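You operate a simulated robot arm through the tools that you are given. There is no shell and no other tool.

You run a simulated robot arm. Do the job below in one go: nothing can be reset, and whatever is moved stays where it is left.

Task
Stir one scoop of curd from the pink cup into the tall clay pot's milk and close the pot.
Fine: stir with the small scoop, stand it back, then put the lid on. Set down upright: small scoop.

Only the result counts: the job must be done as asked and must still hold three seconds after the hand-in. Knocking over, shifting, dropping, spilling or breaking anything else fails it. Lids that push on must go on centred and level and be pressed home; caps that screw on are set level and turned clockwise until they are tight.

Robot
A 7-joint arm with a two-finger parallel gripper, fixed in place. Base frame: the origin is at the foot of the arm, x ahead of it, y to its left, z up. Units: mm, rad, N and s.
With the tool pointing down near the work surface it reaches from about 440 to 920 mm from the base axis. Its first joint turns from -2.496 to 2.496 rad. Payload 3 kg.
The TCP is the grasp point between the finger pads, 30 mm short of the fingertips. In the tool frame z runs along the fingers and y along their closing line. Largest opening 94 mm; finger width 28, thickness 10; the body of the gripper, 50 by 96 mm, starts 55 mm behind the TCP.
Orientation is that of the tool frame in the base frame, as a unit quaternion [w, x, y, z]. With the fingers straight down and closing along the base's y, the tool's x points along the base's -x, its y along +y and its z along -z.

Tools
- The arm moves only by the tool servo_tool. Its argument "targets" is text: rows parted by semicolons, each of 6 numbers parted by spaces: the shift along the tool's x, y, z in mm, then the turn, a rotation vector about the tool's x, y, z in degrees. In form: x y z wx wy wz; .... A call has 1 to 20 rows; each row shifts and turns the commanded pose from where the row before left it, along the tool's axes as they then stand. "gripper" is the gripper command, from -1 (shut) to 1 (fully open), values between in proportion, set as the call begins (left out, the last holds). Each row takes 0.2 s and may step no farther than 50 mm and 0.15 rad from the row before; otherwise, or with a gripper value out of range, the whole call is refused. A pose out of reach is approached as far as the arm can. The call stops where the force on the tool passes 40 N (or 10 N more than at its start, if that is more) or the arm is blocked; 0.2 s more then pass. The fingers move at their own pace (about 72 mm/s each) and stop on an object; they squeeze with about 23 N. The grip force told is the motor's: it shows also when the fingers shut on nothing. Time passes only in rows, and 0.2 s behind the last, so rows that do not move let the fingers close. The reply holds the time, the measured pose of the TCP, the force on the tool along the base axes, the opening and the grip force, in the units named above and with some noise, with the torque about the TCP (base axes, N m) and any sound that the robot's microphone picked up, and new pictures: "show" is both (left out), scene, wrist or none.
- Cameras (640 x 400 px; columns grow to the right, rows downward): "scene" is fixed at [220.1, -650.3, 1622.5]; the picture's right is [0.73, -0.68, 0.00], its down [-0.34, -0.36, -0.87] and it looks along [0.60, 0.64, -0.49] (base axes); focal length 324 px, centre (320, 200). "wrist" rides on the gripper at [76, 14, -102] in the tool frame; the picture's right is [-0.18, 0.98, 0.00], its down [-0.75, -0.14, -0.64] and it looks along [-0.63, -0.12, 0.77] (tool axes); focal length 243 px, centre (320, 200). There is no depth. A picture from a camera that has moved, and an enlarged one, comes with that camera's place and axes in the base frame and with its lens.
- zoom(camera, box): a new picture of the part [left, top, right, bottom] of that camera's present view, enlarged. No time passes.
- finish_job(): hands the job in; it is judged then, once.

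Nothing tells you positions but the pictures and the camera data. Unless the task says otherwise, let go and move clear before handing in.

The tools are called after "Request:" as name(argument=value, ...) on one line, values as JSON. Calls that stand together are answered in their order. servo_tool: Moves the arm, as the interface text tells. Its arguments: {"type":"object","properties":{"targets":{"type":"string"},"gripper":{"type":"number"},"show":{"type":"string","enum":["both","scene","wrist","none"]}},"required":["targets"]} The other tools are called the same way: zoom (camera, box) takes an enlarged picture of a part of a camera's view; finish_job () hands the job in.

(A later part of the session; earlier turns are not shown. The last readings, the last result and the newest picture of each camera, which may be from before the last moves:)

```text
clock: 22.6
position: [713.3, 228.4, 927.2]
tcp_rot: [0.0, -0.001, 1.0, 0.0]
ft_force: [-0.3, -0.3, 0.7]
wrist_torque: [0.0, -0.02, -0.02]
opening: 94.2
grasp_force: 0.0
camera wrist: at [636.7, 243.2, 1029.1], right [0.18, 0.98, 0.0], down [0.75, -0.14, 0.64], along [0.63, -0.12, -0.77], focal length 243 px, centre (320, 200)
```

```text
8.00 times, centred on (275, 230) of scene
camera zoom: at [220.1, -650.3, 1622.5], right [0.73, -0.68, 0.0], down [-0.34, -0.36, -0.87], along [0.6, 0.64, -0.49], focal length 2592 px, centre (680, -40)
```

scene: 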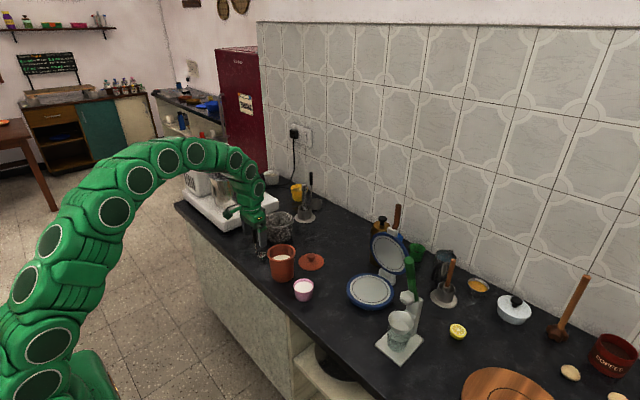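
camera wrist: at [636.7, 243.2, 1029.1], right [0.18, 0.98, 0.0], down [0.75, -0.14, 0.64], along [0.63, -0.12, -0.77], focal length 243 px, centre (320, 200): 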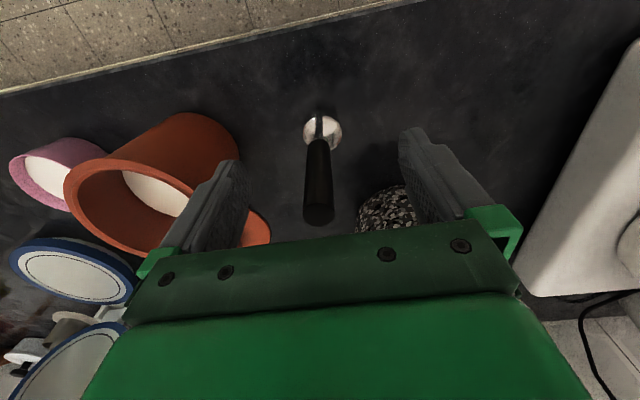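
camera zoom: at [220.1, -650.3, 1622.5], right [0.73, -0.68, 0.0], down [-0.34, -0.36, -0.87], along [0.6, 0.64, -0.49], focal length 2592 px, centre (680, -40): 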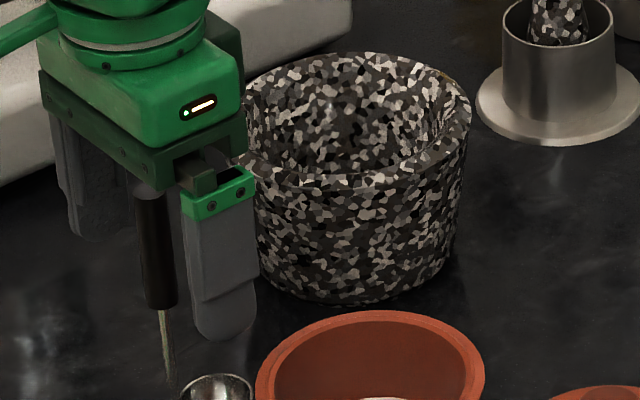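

The grip is centred between the pads. I'll close on it now.

Request:
servo_tool(targets="0 -0.4 0 0 0 0; 0 0 0 0 0 0; 0 0 0 0 0 0; 0 0 0 0 0 0; 0 0 0 0 0 0; 0 0 0 0 0 0; 0 0 0 0 0 0", gripper=-1)

Request:
zoom(camera="wrist", box=[200, 80, 440, 230])

Request:
zoom(camera="scene", box=[220, 205, 316, 265])

```text
clock: 24.2
position: [713.1, 227.1, 927.4]
tcp_rot: [0.0, 0.0, 1.0, 0.0]
ft_force: [0.7, -0.6, 1.3]
wrist_torque: [-0.04, -0.01, -0.01]
opening: 14.1
grasp_force: 23.1
camera wrist: at [637.1, 242.7, 1029.0], right [0.18, 0.98, 0.0], down [0.75, -0.14, 0.64], along [0.63, -0.12, -0.77], focal length 243 px, centre (320, 200)
```

scene: 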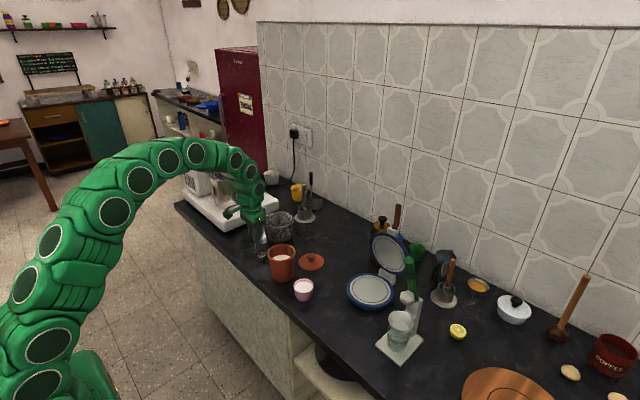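
wrist: 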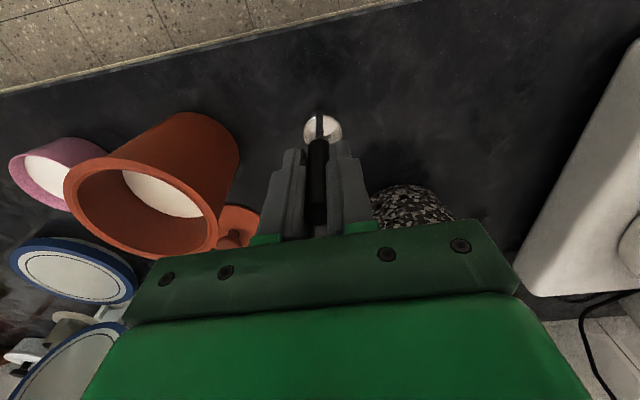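

```text
2.67 times, centred on (320, 155) of wrist
camera zoom: at [637.1, 242.7, 1029.0], right [0.18, 0.98, 0.0], down [0.75, -0.14, 0.64], along [0.63, -0.12, -0.77], focal length 647 px, centre (320, 320)
```

zoom: 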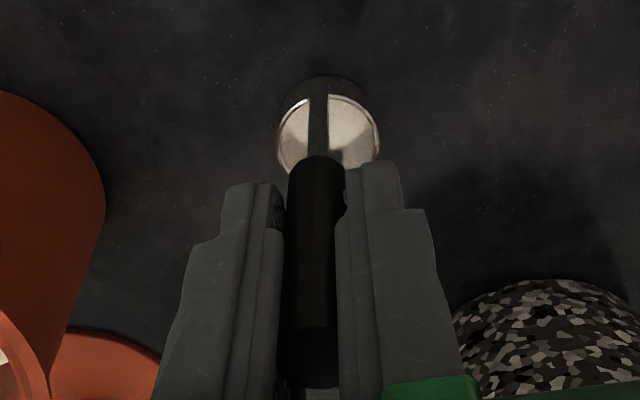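

```text
6.67 times, centred on (268, 235) of scene
camera zoom: at [220.1, -650.3, 1622.5], right [0.73, -0.68, 0.0], down [-0.34, -0.36, -0.87], along [0.6, 0.64, -0.49], focal length 2160 px, centre (667, -33)
```

zoom: 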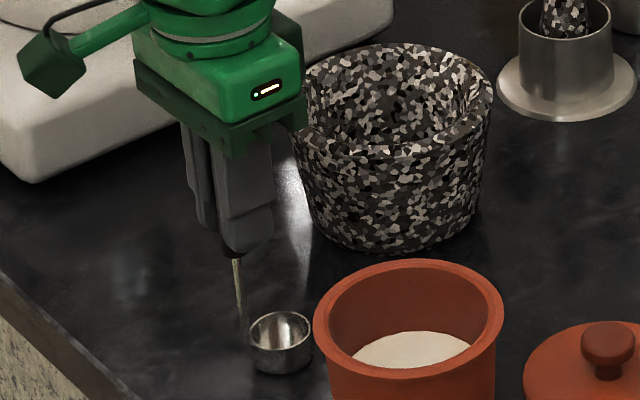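

The scoop is held. I'll lift it straight up well above the pot's rim and carry it over to the pink cup.

Request:
servo_tool(targets="0 0 -10 0 0 0; 0 0 -30 0 0 0; 0 0 -35 0 0 0; 0 0 -35 0 0 0; 0 0 -30 0 0 0; 0 0 0 0 0 0")

Request:
zoom(camera="scene", box=[220, 175, 348, 255])

Request:
zoom(camera="wrist", box=[40, 60, 360, 260])

```text
clock: 25.6
position: [714.3, 228.3, 1066.1]
tcp_rot: [0.0, 0.001, 1.0, 0.0]
ft_force: [1.0, -0.3, -0.1]
wrist_torque: [0.03, 0.02, -0.02]
opening: 14.0
grasp_force: 22.7
camera wrist: at [637.9, 243.0, 1168.6], right [0.18, 0.98, 0.0], down [0.75, -0.14, 0.64], along [0.63, -0.12, -0.77], focal length 243 px, centre (320, 200)
```

scene: 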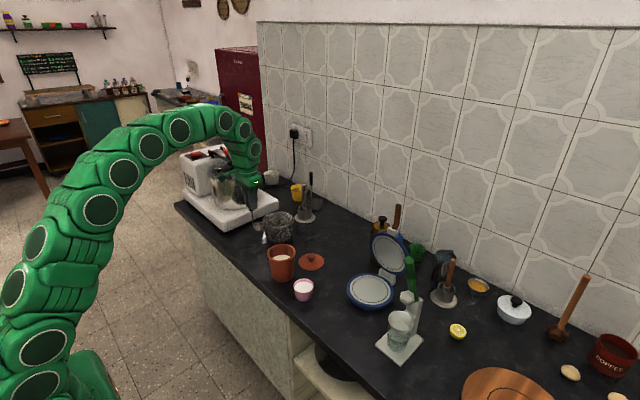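
wrist: 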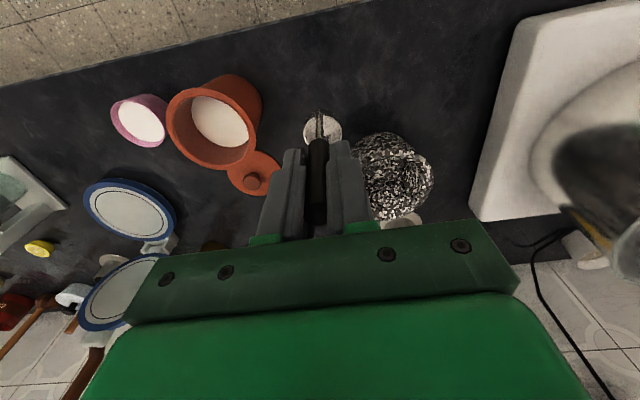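

```text
5.00 times, centred on (284, 215) of scene
camera zoom: at [220.1, -650.3, 1622.5], right [0.73, -0.68, 0.0], down [-0.34, -0.36, -0.87], along [0.6, 0.64, -0.49], focal length 1620 px, centre (500, 125)
```

zoom: 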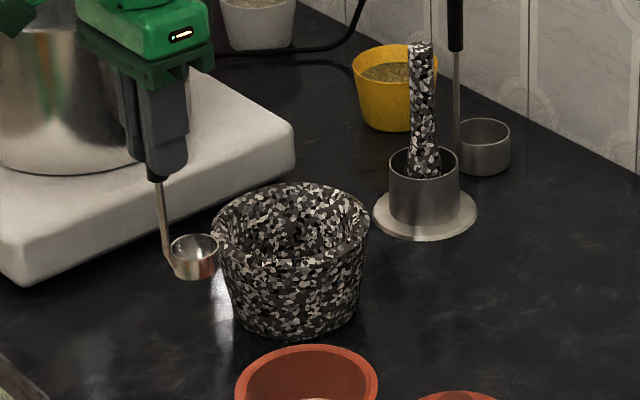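

```text
2.00 times, centred on (200, 160) of wrist
camera zoom: at [637.9, 243.0, 1168.6], right [0.18, 0.98, 0.0], down [0.75, -0.14, 0.64], along [0.63, -0.12, -0.77], focal length 485 px, centre (560, 280)
```

zoom: 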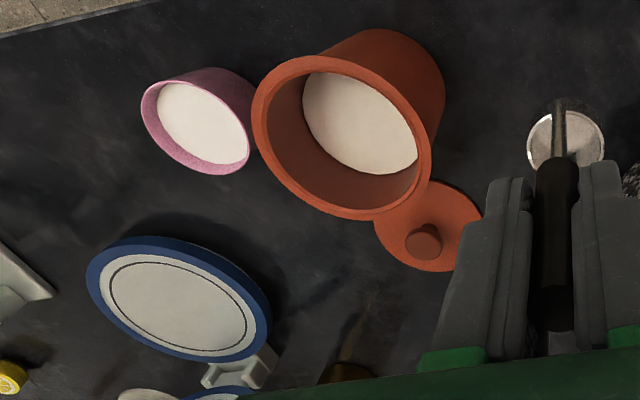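

The scoop hangs straight. I'll carry it across to above the pink cup.

Request:
servo_tool(targets="0.7 -32 0 0 0 0; 0.7 -32 0 0 0 0; 0.7 -32 0 0 0 0; 0.7 -32 0 0 0 0; 0.7 -32 0 0 0 0; 0.7 -32 0 0 0 0; 0.7 -32 0 0 0 0; 0.7 -33 0 0 0 0; 0 0 0 0 0 0")

Request:
zoom(camera="scene", box=[240, 220, 368, 300])

Request:
zoom(camera="wrist", box=[240, 60, 400, 160])

```text
clock: 27.6
position: [707.9, -29.8, 1067.0]
tcp_rot: [0.0, 0.0, 1.0, -0.001]
ft_force: [0.5, 0.9, -0.6]
wrist_torque: [0.03, 0.01, -0.02]
opening: 14.0
grasp_force: 22.6
camera wrist: at [631.9, -14.6, 1169.0], right [0.18, 0.98, 0.0], down [0.75, -0.14, 0.64], along [0.63, -0.12, -0.77], focal length 243 px, centre (320, 200)
```

scene: 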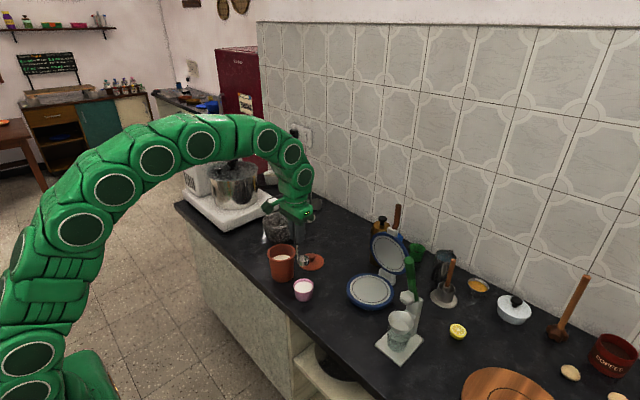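
wrist: 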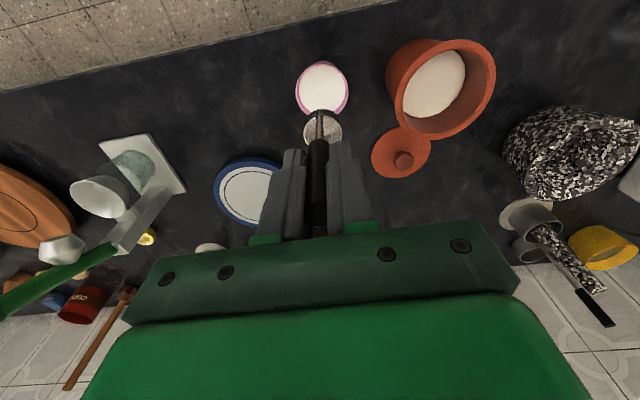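

```text
5.00 times, centred on (304, 260) of scene
camera zoom: at [220.1, -650.3, 1622.5], right [0.73, -0.68, 0.0], down [-0.34, -0.36, -0.87], along [0.6, 0.64, -0.49], focal length 1620 px, centre (400, -100)
```

zoom: 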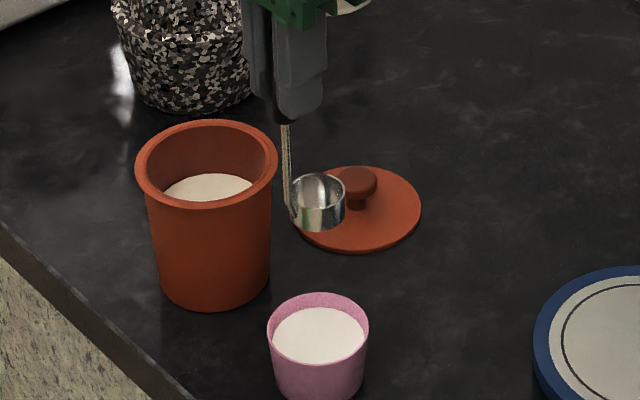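

```text
4.00 times, centred on (320, 110) of wrist
camera zoom: at [631.9, -14.6, 1169.0], right [0.18, 0.98, 0.0], down [0.75, -0.14, 0.64], along [0.63, -0.12, -0.77], focal length 970 px, centre (320, 560)
```

zoom: 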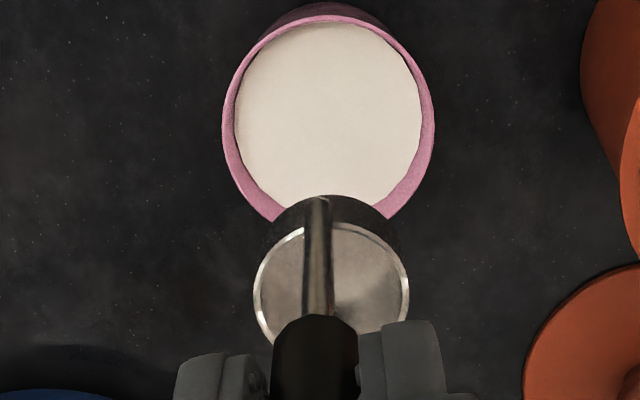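

The bowl is lined up over the cup. I'll go down to just above the cup's rim and verify the alignment.

Request:
servo_tool(targets="0 0 30 0 0 0; 0 0 30 0 0 0; 0 0 20 0 0 0; 0 0 0 0 0 0")

Request:
zoom(camera="scene", box=[264, 245, 344, 295])

Request:
zoom(camera="wrist", box=[240, 60, 400, 160])

```text
clock: 28.6
position: [709.7, -29.1, 986.2]
tcp_rot: [-0.001, 0.001, 1.0, 0.0]
ft_force: [0.4, -0.8, -0.3]
wrist_torque: [0.02, 0.06, 0.01]
opening: 14.2
grasp_force: 23.3
camera wrist: at [632.0, -14.0, 1088.4], right [0.18, 0.98, 0.0], down [0.75, -0.14, 0.64], along [0.63, -0.12, -0.77], focal length 243 px, centre (320, 200)
```

scene: 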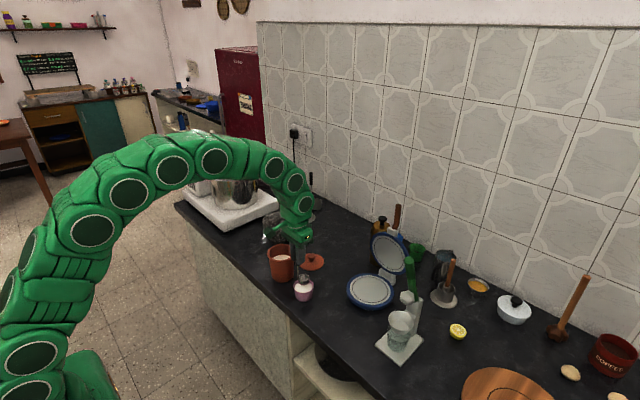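
wrist: 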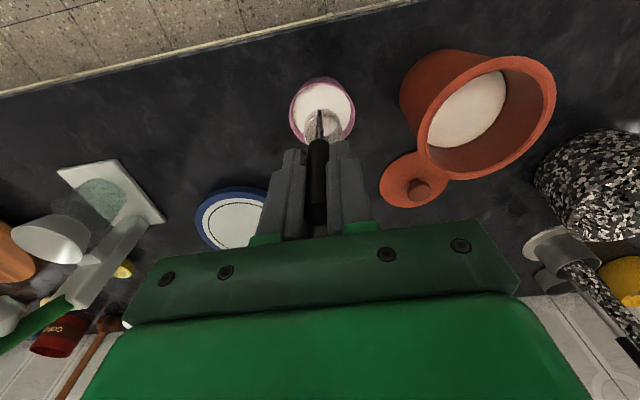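

```text
8.00 times, centred on (304, 270) of scene
camera zoom: at [220.1, -650.3, 1622.5], right [0.73, -0.68, 0.0], down [-0.34, -0.36, -0.87], along [0.6, 0.64, -0.49], focal length 2592 px, centre (448, -360)
```

zoom: 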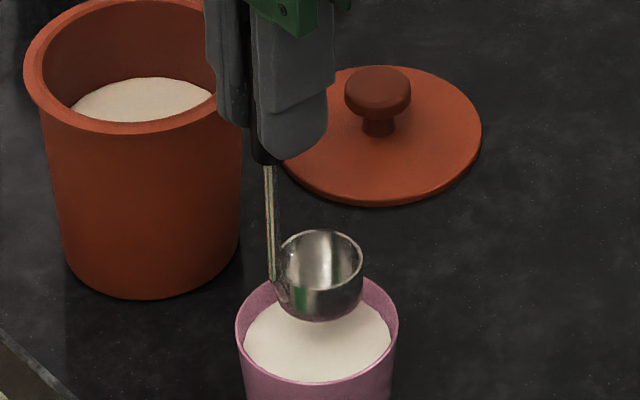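

```text
4.00 times, centred on (320, 110) of wrist
camera zoom: at [632.0, -14.0, 1088.4], right [0.18, 0.98, 0.0], down [0.75, -0.14, 0.64], along [0.63, -0.12, -0.77], focal length 970 px, centre (320, 560)
```

zoom: 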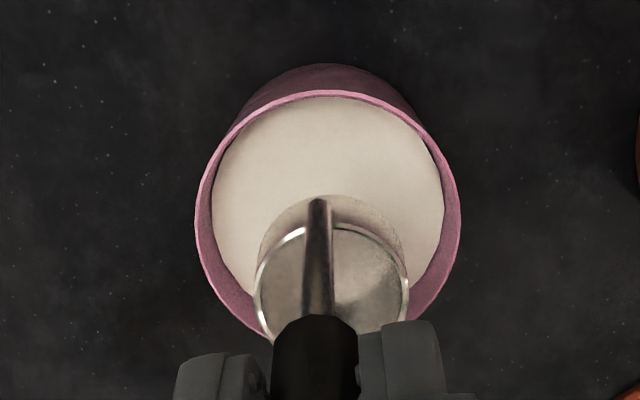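

Centred to within about 2 mm. I'll make the small x correction and dip the bowl slowly into the curd while watching force.

Request:
servo_tool(targets="-2 0 5 0 0 0; 0 0 10 0 0 0; 0 0 10 0 0 0; 0 0 7 0 0 0; 0 0 0 0 0 0")

Request:
zoom(camera="scene", box=[264, 245, 344, 295])

Request:
zoom(camera="wrist", box=[240, 60, 400, 160])

```text
clock: 29.8
position: [711.2, -29.2, 955.6]
tcp_rot: [0.0, 0.0, 1.0, -0.001]
ft_force: [0.7, -0.2, -0.9]
wrist_torque: [0.02, -0.01, -0.01]
opening: 14.5
grasp_force: 22.9
camera wrist: at [634.1, -13.8, 1056.7], right [0.18, 0.98, 0.0], down [0.75, -0.14, 0.64], along [0.63, -0.12, -0.77], focal length 243 px, centre (320, 200)
```

scene: 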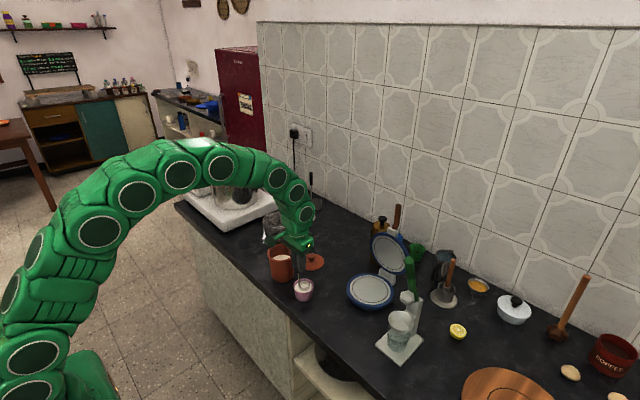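
wrist: 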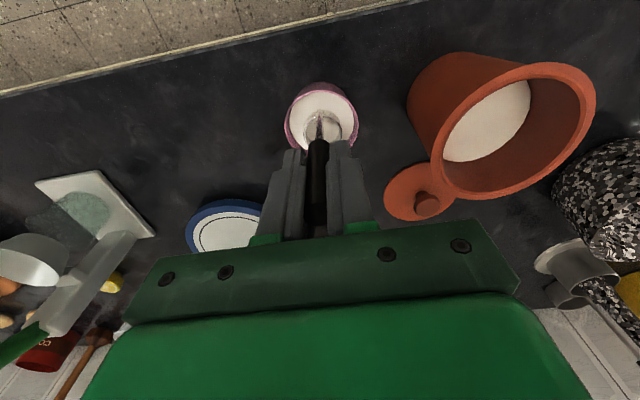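

```text
8.00 times, centred on (304, 270) of scene
camera zoom: at [220.1, -650.3, 1622.5], right [0.73, -0.68, 0.0], down [-0.34, -0.36, -0.87], along [0.6, 0.64, -0.49], focal length 2592 px, centre (448, -360)
```

zoom: 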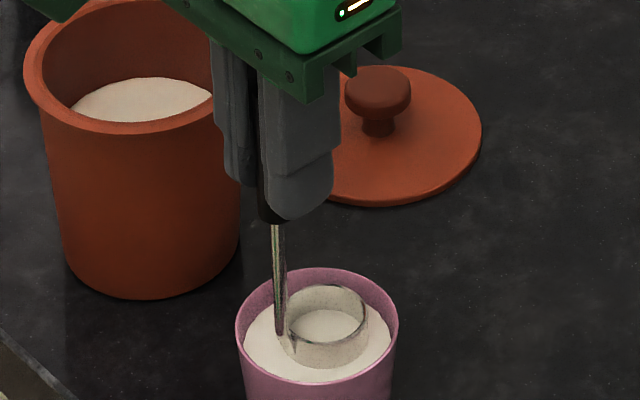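

```text
4.00 times, centred on (320, 110) of wrist
camera zoom: at [634.1, -13.8, 1056.7], right [0.18, 0.98, 0.0], down [0.75, -0.14, 0.64], along [0.63, -0.12, -0.77], focal length 970 px, centre (320, 560)
```

zoom: 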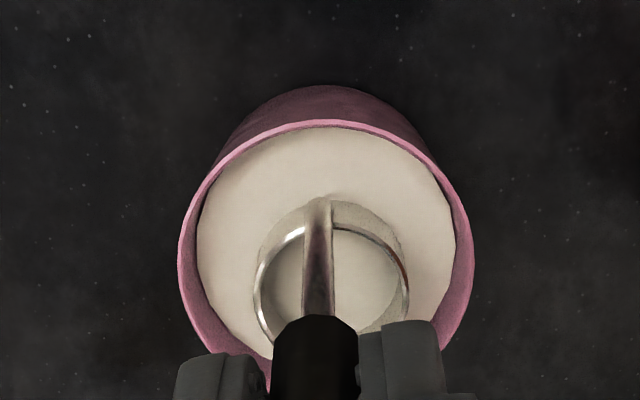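

The bowl is entering the curd centred in the cup. I'll keep going down until its rim is under the surface.

Request:
servo_tool(targets="0 0 5 0 0 0; 0 0 4 0 0 0; 0 0 4 0 0 0; 0 0 0 0 0 0")

Request:
zoom(camera="scene", box=[264, 245, 344, 295])

Request:
zoom(camera="wrist", box=[240, 60, 400, 160])

```text
clock: 30.8
position: [710.5, -28.3, 941.5]
tcp_rot: [0.001, 0.0, 1.0, 0.0]
ft_force: [-0.4, 0.2, -1.3]
wrist_torque: [-0.01, 0.02, -0.01]
opening: 14.3
grasp_force: 23.2
camera wrist: at [634.0, -14.0, 1043.9], right [0.18, 0.98, 0.0], down [0.75, -0.14, 0.64], along [0.63, -0.12, -0.77], focal length 243 px, centre (320, 200)
```

scene: 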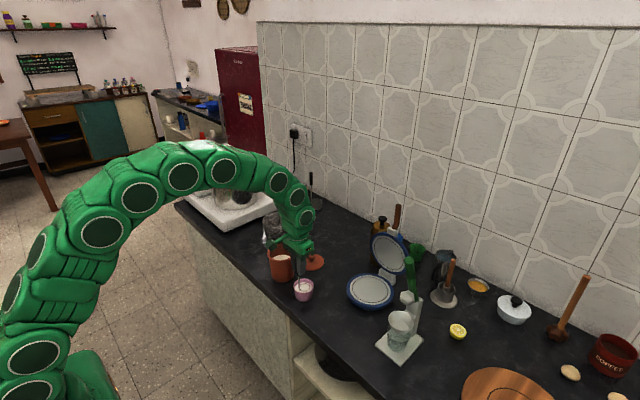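
wrist: 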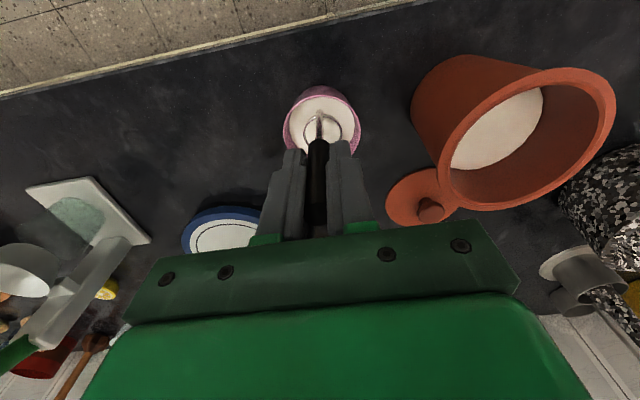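

```text
8.00 times, centred on (304, 270) of scene
camera zoom: at [220.1, -650.3, 1622.5], right [0.73, -0.68, 0.0], down [-0.34, -0.36, -0.87], along [0.6, 0.64, -0.49], focal length 2592 px, centre (448, -360)
```

zoom: 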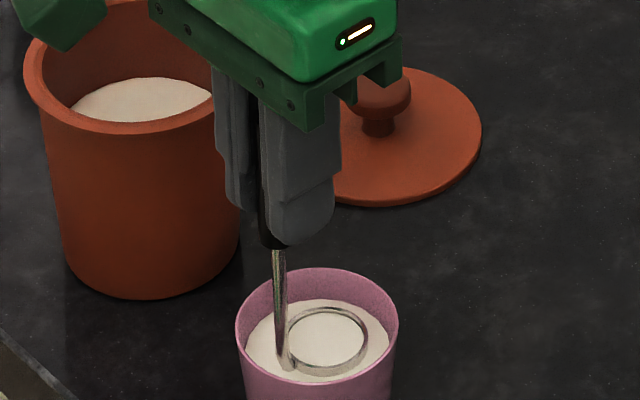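

```text
4.00 times, centred on (320, 110) of wrist
camera zoom: at [634.0, -14.0, 1043.9], right [0.18, 0.98, 0.0], down [0.75, -0.14, 0.64], along [0.63, -0.12, -0.77], focal length 970 px, centre (320, 560)
```

zoom: 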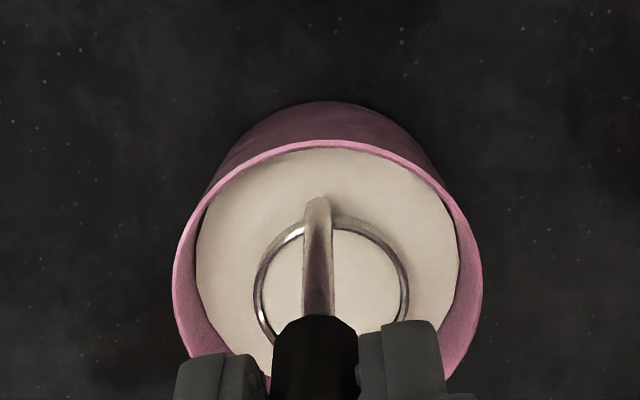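

Request:
servo_tool(targets="0 0 2 0 0 0; 0 0 2 0 0 0; 0 0 0 0 0 0", show="none")

Request:
zoom(camera="scene", box=[264, 245, 344, 295])

Request:
zoom(camera="wrist", box=[240, 60, 400, 160])

```text
clock: 31.6
position: [710.7, -28.5, 938.0]
tcp_rot: [0.0, -0.001, 1.0, 0.0]
ft_force: [0.0, -0.2, -0.2]
wrist_torque: [0.02, -0.01, -0.01]
opening: 14.2
grasp_force: 23.0
```

```text
8.00 times, centred on (304, 270) of scene
camera zoom: at [220.1, -650.3, 1622.5], right [0.73, -0.68, 0.0], down [-0.34, -0.36, -0.87], along [0.6, 0.64, -0.49], focal length 2592 px, centre (448, -360)
```

zoom: 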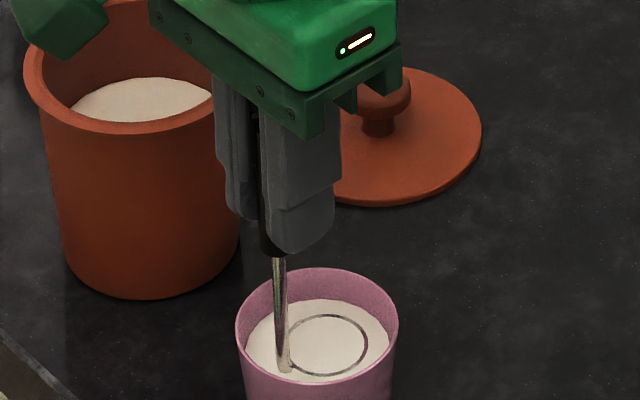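

```text
4.00 times, centred on (320, 110) of wrist
camera zoom: at [634.0, -14.0, 1039.7], right [0.18, 0.98, 0.0], down [0.75, -0.14, 0.64], along [0.63, -0.12, -0.77], focal length 970 px, centre (320, 560)
```

zoom: 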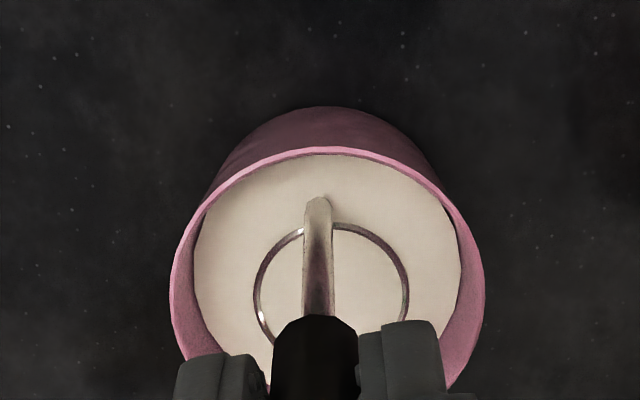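

Request:
servo_tool(targets="0 0 1 0 0 0; 0 0 1 0 0 0; 0 0 1 0 0 0; 0 0 0 0 0 0", show="none")

Request:
zoom(camera="scene", box=[264, 245, 344, 295])

Request:
zoom(camera="wrist", box=[240, 60, 400, 160])

```text
clock: 32.6
position: [709.8, -28.9, 934.1]
tcp_rot: [0.001, 0.0, 1.0, 0.0]
ft_force: [-0.7, 0.2, -0.8]
wrist_torque: [0.04, 0.0, -0.03]
opening: 14.3
grasp_force: 22.9
```

```text
8.00 times, centred on (304, 270) of scene
camera zoom: at [220.1, -650.3, 1622.5], right [0.73, -0.68, 0.0], down [-0.34, -0.36, -0.87], along [0.6, 0.64, -0.49], focal length 2592 px, centre (448, -360)
```

zoom: 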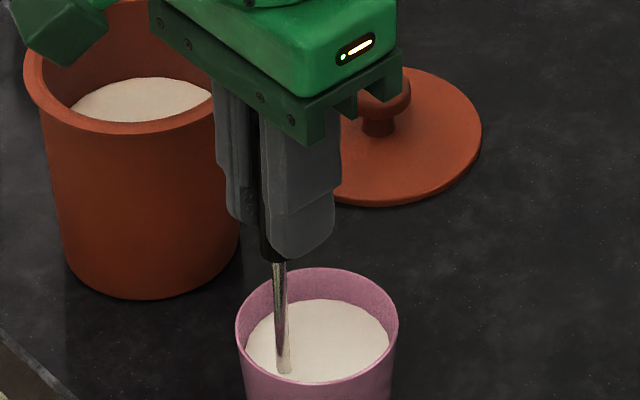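

```text
4.00 times, centred on (320, 110) of wrist
camera zoom: at [634.0, -14.0, 1036.9], right [0.18, 0.98, 0.0], down [0.75, -0.14, 0.64], along [0.63, -0.12, -0.77], focal length 970 px, centre (320, 560)
```

zoom: 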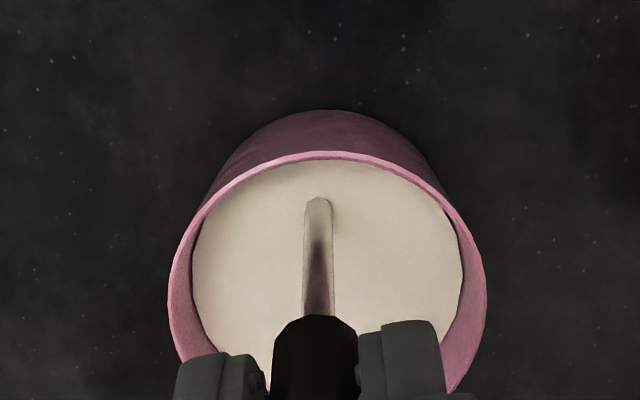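

The bowl is fully under the curd. I'll dip 1 mm more, pause, then lift slowly and straight up.

Request:
servo_tool(targets="0 0 1 0 0 0; 0 0 0 0 0 0; 0 0 0 0 0 0; 0 0 0 0 0 0; 0 0 -3 0 0 0; 0 0 -4 0 0 0; 0 0 -5 0 0 0; 0 0 -6 0 0 0; 0 0 -8 0 0 0; 0 0 -10 0 0 0; 0 0 -10 0 0 0; 0 0 -10 0 0 0; 0 0 0 0 0 0; 0 0 0 0 0 0")

Request:
zoom(camera="scene", box=[264, 235, 344, 285])

Request:
zoom(camera="wrist", box=[240, 60, 400, 160])

```text
clock: 35.6
position: [710.4, -28.6, 990.7]
tcp_rot: [0.0, 0.0, 1.0, -0.001]
ft_force: [-0.7, 0.4, -0.6]
wrist_torque: [0.01, 0.01, 0.02]
opening: 14.2
grasp_force: 23.4
camera wrist: at [634.2, -14.2, 1091.9], right [0.18, 0.98, 0.0], down [0.75, -0.14, 0.64], along [0.63, -0.12, -0.77], focal length 243 px, centre (320, 200)
```

scene: 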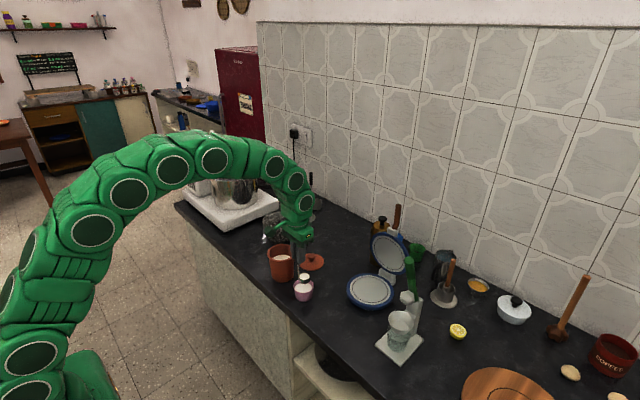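
wrist: 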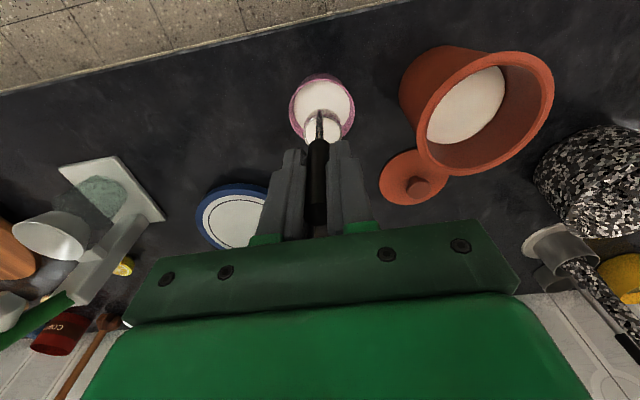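

```text
8.00 times, centred on (304, 260) of scene
camera zoom: at [220.1, -650.3, 1622.5], right [0.73, -0.68, 0.0], down [-0.34, -0.36, -0.87], along [0.6, 0.64, -0.49], focal length 2592 px, centre (448, -280)
```

zoom: 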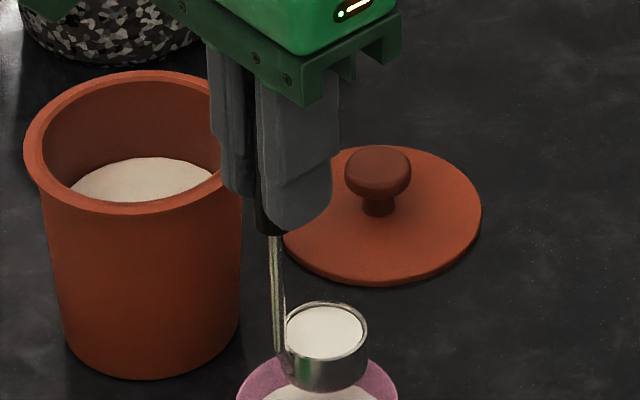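

```text
4.00 times, centred on (320, 110) of wrist
camera zoom: at [634.2, -14.2, 1091.9], right [0.18, 0.98, 0.0], down [0.75, -0.14, 0.64], along [0.63, -0.12, -0.77], focal length 970 px, centre (320, 560)
```

zoom: 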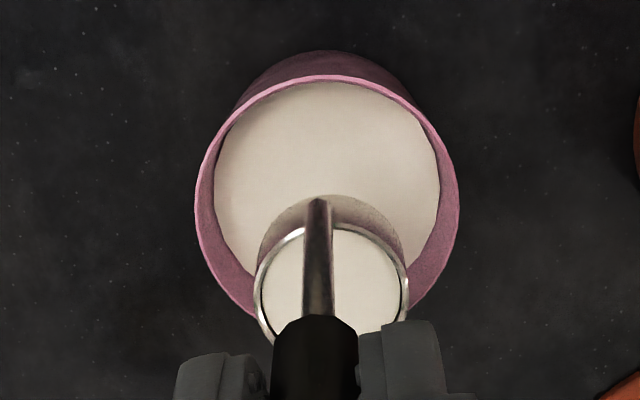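

The scoop came up full of curd. I'll raise it above the pot's rim and carry it gently across.

Request:
servo_tool(targets="0 0 -8 0 0 0; 0 0 -14 0 0 0; 0 0 -16 0 0 0; 0 0 -16 0 0 0; 0 0 -12 0 0 0; 0 0 -5 0 0 0; 0 4 0 0 0 0; 0 9 0 0 0 0; -1 14 0 0 0 0; -1 15 0 0 0 0; -1 15 0 0 0 0; -1 15 0 0 0 0; -1 15 0 0 0 0; 0 14 0 0 0 0; 0 13 0 0 0 0; 0 9 0 0 0 0; 0 4 0 0 0 0; 0 0 0 0 0 0; 0 0 0 0 0 0")

Request:
zoom(camera="scene", box=[240, 220, 336, 280])

Request:
zoom(camera="wrist", box=[224, 50, 416, 170])

```text
clock: 39.6
position: [716.2, 98.0, 1059.7]
tcp_rot: [0.0, 0.001, 1.0, -0.001]
ft_force: [0.4, -0.4, 0.3]
wrist_torque: [0.02, 0.0, 0.05]
opening: 14.3
grasp_force: 23.0
camera wrist: at [639.7, 113.1, 1162.5], right [0.18, 0.98, 0.0], down [0.75, -0.14, 0.64], along [0.63, -0.12, -0.77], focal length 243 px, centre (320, 200)
```

scene: 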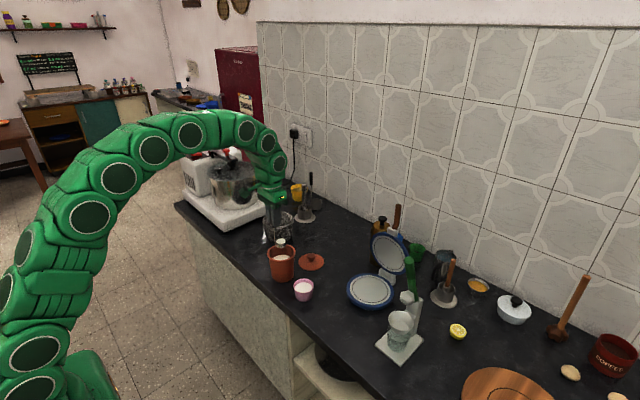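
wrist: 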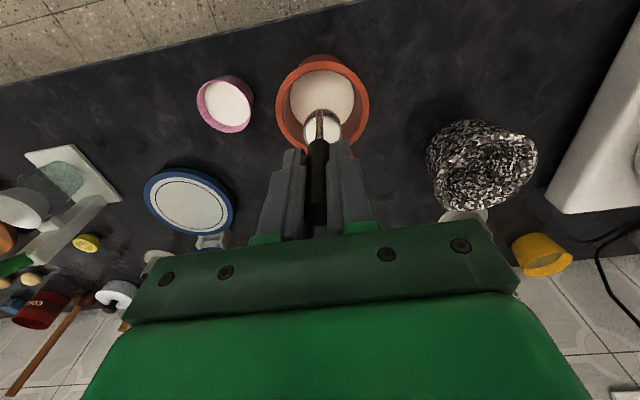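

```text
6.67 times, centred on (288, 250) of scene
camera zoom: at [220.1, -650.3, 1622.5], right [0.73, -0.68, 0.0], down [-0.34, -0.36, -0.87], along [0.6, 0.64, -0.49], focal length 2160 px, centre (533, -133)
```

zoom: 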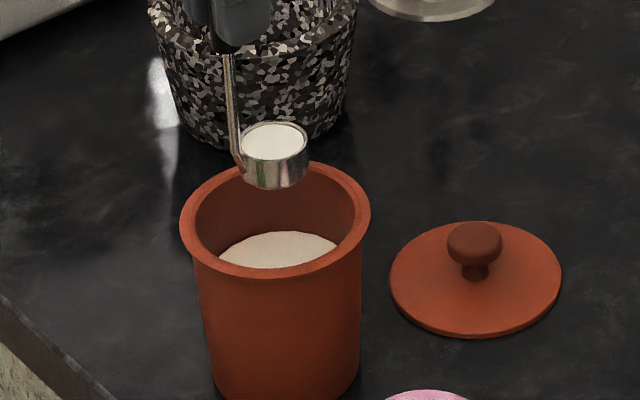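

```text
3.33 times, centred on (320, 110) of wrist
camera zoom: at [639.7, 113.1, 1162.5], right [0.18, 0.98, 0.0], down [0.75, -0.14, 0.64], along [0.63, -0.12, -0.77], focal length 809 px, centre (320, 500)
```

zoom: 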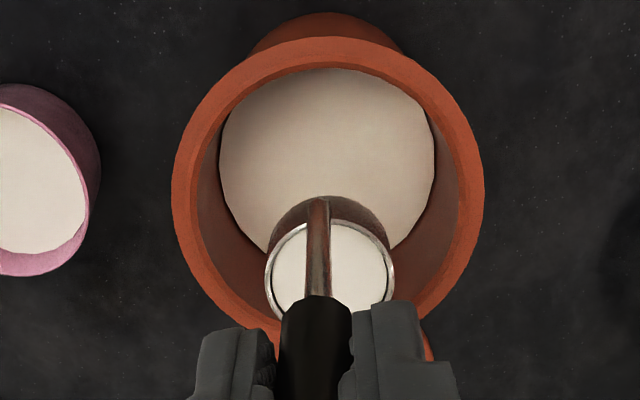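

The scoop is over the open pot, with the milk about 38 mm below the rim and room to stir about 10 mm around. I'll lower the full scoop to just above the milk and check.

Request:
servo_tool(targets="-2 0 5 0 0 0; 0 0 10 0 0 0; 0 0 13 0 0 0; 0 0 13 0 0 0; 0 0 10 0 0 0; 0 0 5 0 0 0; 0 0 0 0 0 0")

Request:
zoom(camera="scene", box=[240, 220, 336, 280])

Request:
zoom(camera="wrist", box=[224, 50, 416, 170])

```text
clock: 41.2
position: [718.2, 98.5, 1004.4]
tcp_rot: [-0.001, 0.0, 1.0, 0.0]
ft_force: [-0.5, 0.7, -0.3]
wrist_torque: [0.0, 0.02, 0.01]
opening: 14.4
grasp_force: 22.9
camera wrist: at [641.0, 113.1, 1106.5], right [0.18, 0.98, 0.0], down [0.75, -0.14, 0.64], along [0.63, -0.12, -0.77], focal length 243 px, centre (320, 200)
```

scene: 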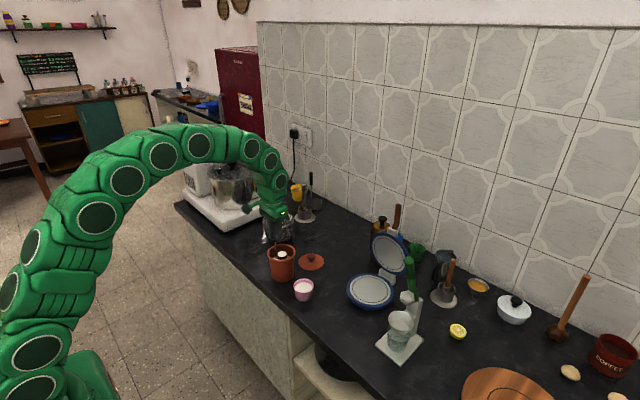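
wrist: 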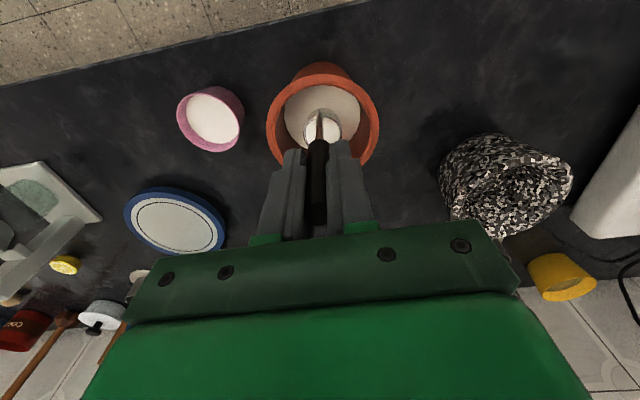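

```text
6.67 times, centred on (288, 250) of scene
camera zoom: at [220.1, -650.3, 1622.5], right [0.73, -0.68, 0.0], down [-0.34, -0.36, -0.87], along [0.6, 0.64, -0.49], focal length 2160 px, centre (533, -133)
```

zoom: 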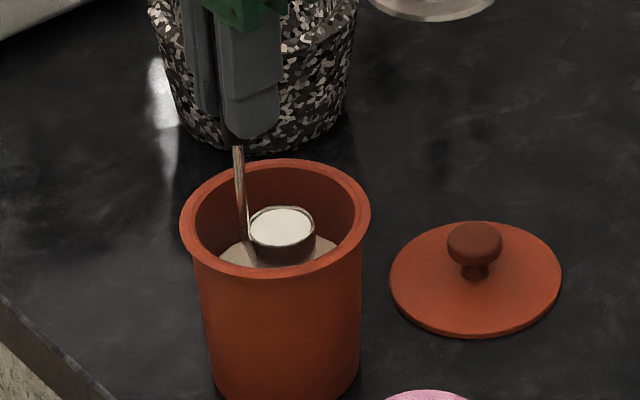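

```text
3.33 times, centred on (320, 110) of wrist
camera zoom: at [641.0, 113.1, 1106.5], right [0.18, 0.98, 0.0], down [0.75, -0.14, 0.64], along [0.63, -0.12, -0.77], focal length 809 px, centre (320, 500)
```

zoom: 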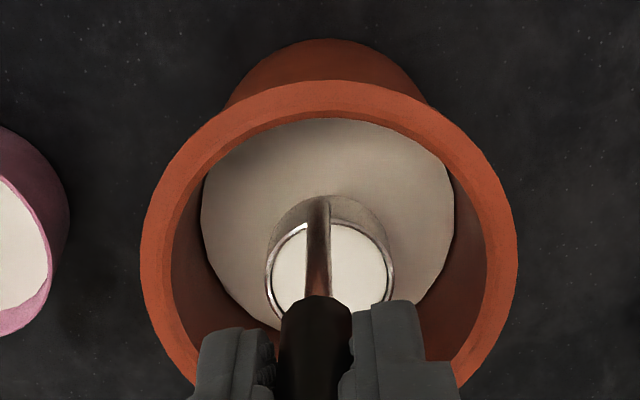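

The scoop is centred in the mouth, just above the milk. I'll sink it into the milk slowly.

Request:
servo_tool(targets="0 0 4 0 0 0; 0 0 5 0 0 0; 0 0 5 0 0 0; 0 0 5 0 0 0; 0 0 6 0 0 0; 0 0 6 0 0 0; 0 0 6 0 0 0; 0 0 6 0 0 0; 0 0 5 0 0 0; 0 0 0 0 0 0")

Request:
zoom(camera="scene", box=[240, 220, 336, 280])

Request:
zoom(camera="wrist", box=[224, 70, 416, 190])

```text
clock: 43.4
position: [717.4, 97.8, 956.4]
tcp_rot: [0.0, -0.001, 1.0, 0.0]
ft_force: [0.5, 0.6, -0.5]
wrist_torque: [-0.04, 0.01, 0.0]
opening: 14.5
grasp_force: 23.3
camera wrist: at [641.3, 113.1, 1058.4], right [0.18, 0.98, 0.0], down [0.75, -0.14, 0.64], along [0.63, -0.12, -0.77], focal length 243 px, centre (320, 200)
```

scene: 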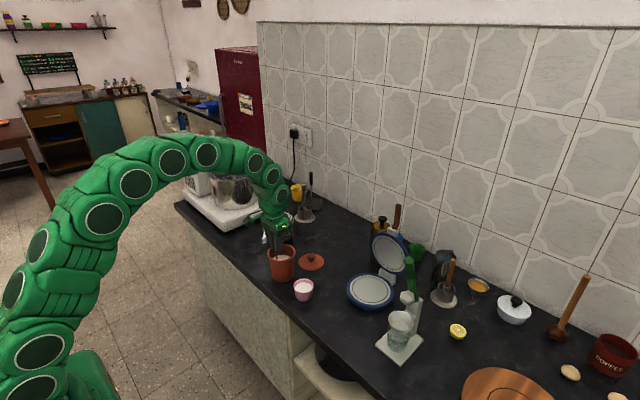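
wrist: 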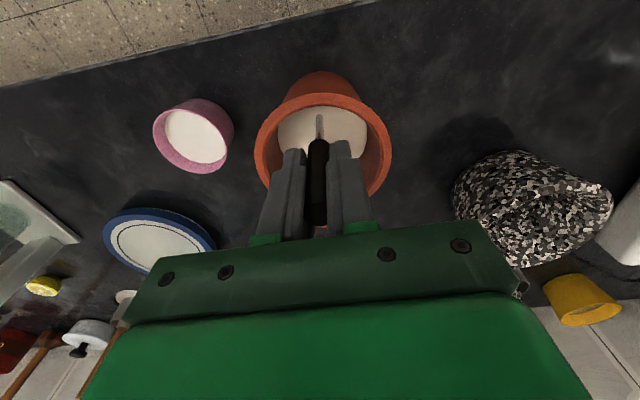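

```text
6.67 times, centred on (288, 250) of scene
camera zoom: at [220.1, -650.3, 1622.5], right [0.73, -0.68, 0.0], down [-0.34, -0.36, -0.87], along [0.6, 0.64, -0.49], focal length 2160 px, centre (533, -133)
```

zoom: 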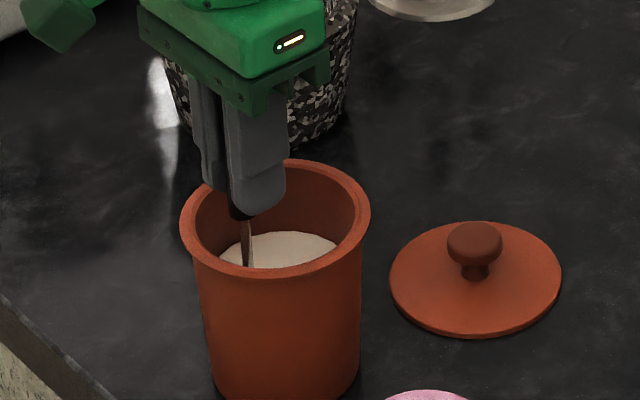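

```text
3.33 times, centred on (320, 130) of wrist
camera zoom: at [641.3, 113.1, 1058.4], right [0.18, 0.98, 0.0], down [0.75, -0.14, 0.64], along [0.63, -0.12, -0.77], focal length 809 px, centre (320, 433)
```

zoom: 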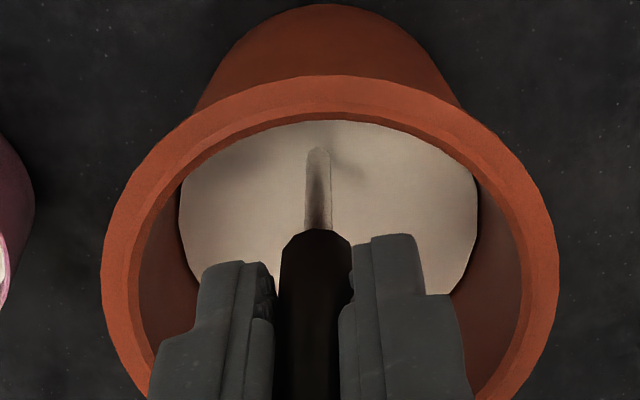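

The bowl is under the milk with clear margins. I'll stir in circles of 9 mm radius.

Request:
servo_tool(targets="7.5 0 0 0 0 0; -2.64 6.36 0 0 0 0; -6.36 2.64 0 0 0 0; -6.36 -2.64 0 0 0 0; -2.64 -6.36 0 0 0 0; 2.64 -6.36 0 0 0 0; 6.36 -2.64 0 0 0 0; 6.36 2.64 0 0 0 0; 2.64 6.36 0 0 0 0; -2.64 6.36 0 0 0 0; -6.36 2.64 0 0 0 0; -6.36 -2.64 0 0 0 0; -2.64 -6.36 0 0 0 0; 2.64 -6.36 0 0 0 0; 6.36 -2.64 0 0 0 0; 6.36 2.64 0 0 0 0; 2.64 6.36 0 0 0 0; -9 0 0 0 0 0; 0 0 0 0 0 0")

Request:
zoom(camera="wrist", box=[224, 70, 416, 190])

Request:
zoom(camera="scene", box=[240, 220, 336, 280])

```text
clock: 47.4
position: [718.4, 98.1, 957.3]
tcp_rot: [0.0, 0.002, 1.0, 0.0]
ft_force: [-0.2, 0.0, 1.0]
wrist_torque: [0.01, 0.03, -0.01]
opening: 14.2
grasp_force: 22.2
camera wrist: at [642.8, 113.2, 1058.7], right [0.18, 0.98, 0.0], down [0.75, -0.14, 0.64], along [0.63, -0.12, -0.77], focal length 243 px, centre (320, 200)
```

scene: 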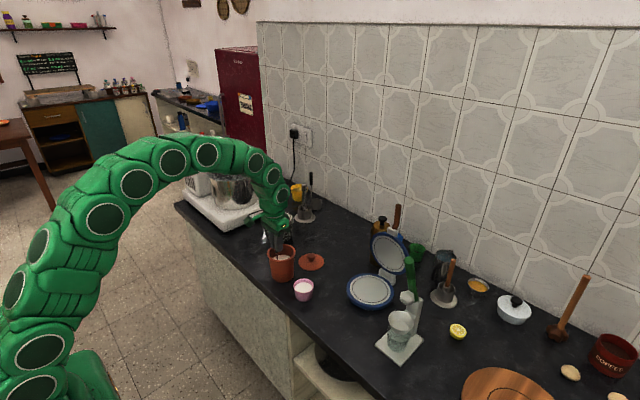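
wrist: 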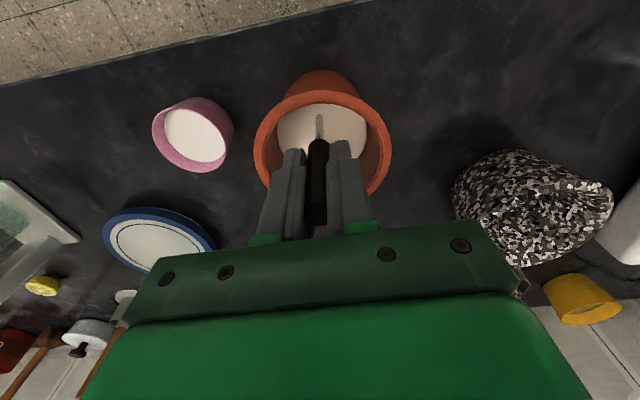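

```text
3.33 times, centred on (320, 130) of wrist
camera zoom: at [642.8, 113.2, 1058.7], right [0.18, 0.98, 0.0], down [0.75, -0.14, 0.64], along [0.63, -0.12, -0.77], focal length 809 px, centre (320, 433)
```

zoom: 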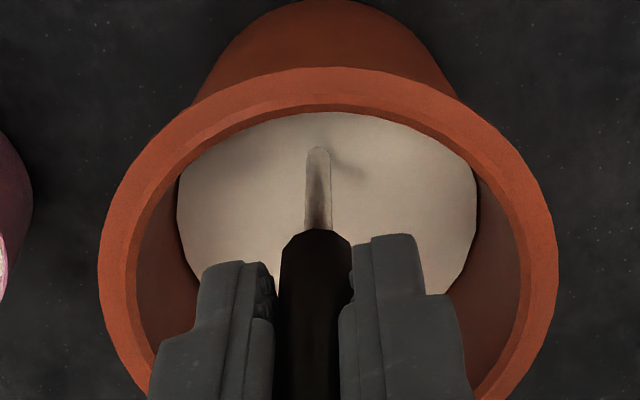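

```text
6.67 times, centred on (288, 250) of scene
camera zoom: at [220.1, -650.3, 1622.5], right [0.73, -0.68, 0.0], down [-0.34, -0.36, -0.87], along [0.6, 0.64, -0.49], focal length 2160 px, centre (533, -133)
```

zoom: 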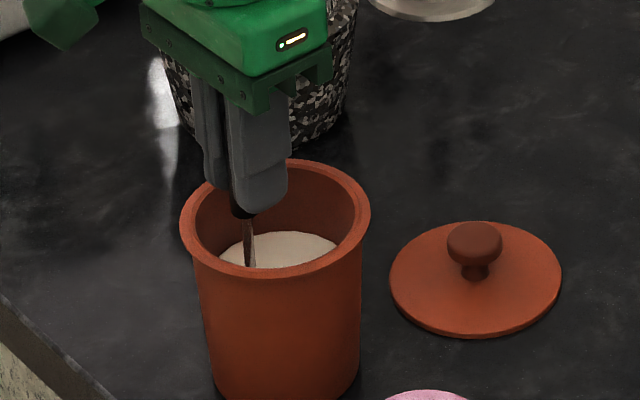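

Two loops done with no contact. I'll lift the bowl slowly just above the milk, still inside the pot, to see whether the curd has left it.

Request:
servo_tool(targets="0 0 -5 0 0 0; 0 0 -6 0 0 0; 0 0 -7 0 0 0; 0 0 -7 0 0 0; 0 0 -7 0 0 0; 0 0 -7 0 0 0; 0 0 -6 0 0 0; 0 0 -5 0 0 0; 0 0 0 0 0 0")

Request:
zoom(camera="wrist", box=[224, 50, 416, 170])

Request:
zoom(camera="scene", box=[240, 220, 336, 280])

```text
clock: 49.4
position: [719.3, 99.4, 1007.0]
tcp_rot: [0.0, 0.001, 1.0, 0.0]
ft_force: [0.2, 0.3, 1.2]
wrist_torque: [-0.01, -0.02, -0.02]
opening: 14.1
grasp_force: 23.0
camera wrist: at [642.4, 113.3, 1108.7], right [0.18, 0.98, 0.0], down [0.75, -0.14, 0.64], along [0.63, -0.12, -0.77], focal length 243 px, centre (320, 200)
```

scene: 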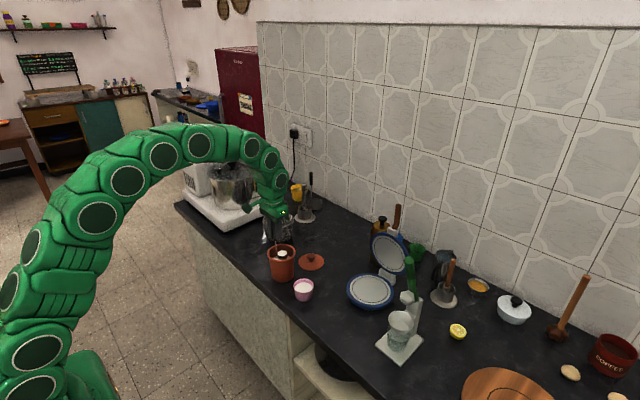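
wrist: 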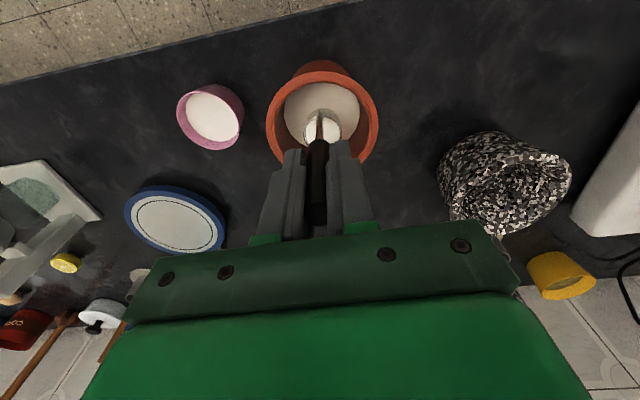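

```text
3.33 times, centred on (320, 110) of wrist
camera zoom: at [642.4, 113.3, 1108.7], right [0.18, 0.98, 0.0], down [0.75, -0.14, 0.64], along [0.63, -0.12, -0.77], focal length 809 px, centre (320, 500)
```

zoom: 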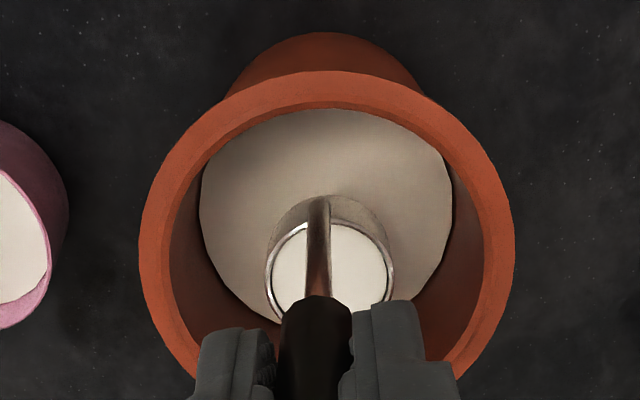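

```text
6.67 times, centred on (288, 250) of scene
camera zoom: at [220.1, -650.3, 1622.5], right [0.73, -0.68, 0.0], down [-0.34, -0.36, -0.87], along [0.6, 0.64, -0.49], focal length 2160 px, centre (533, -133)
```

zoom: 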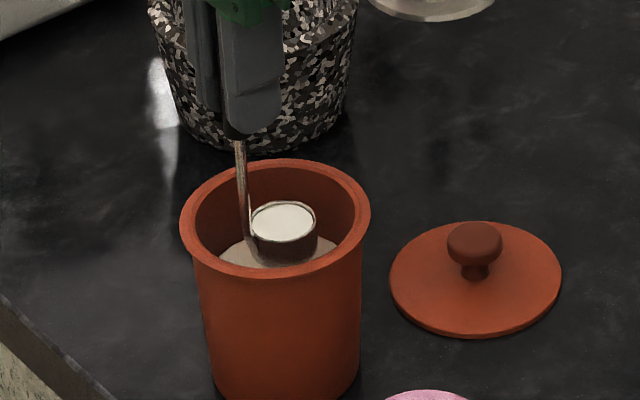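

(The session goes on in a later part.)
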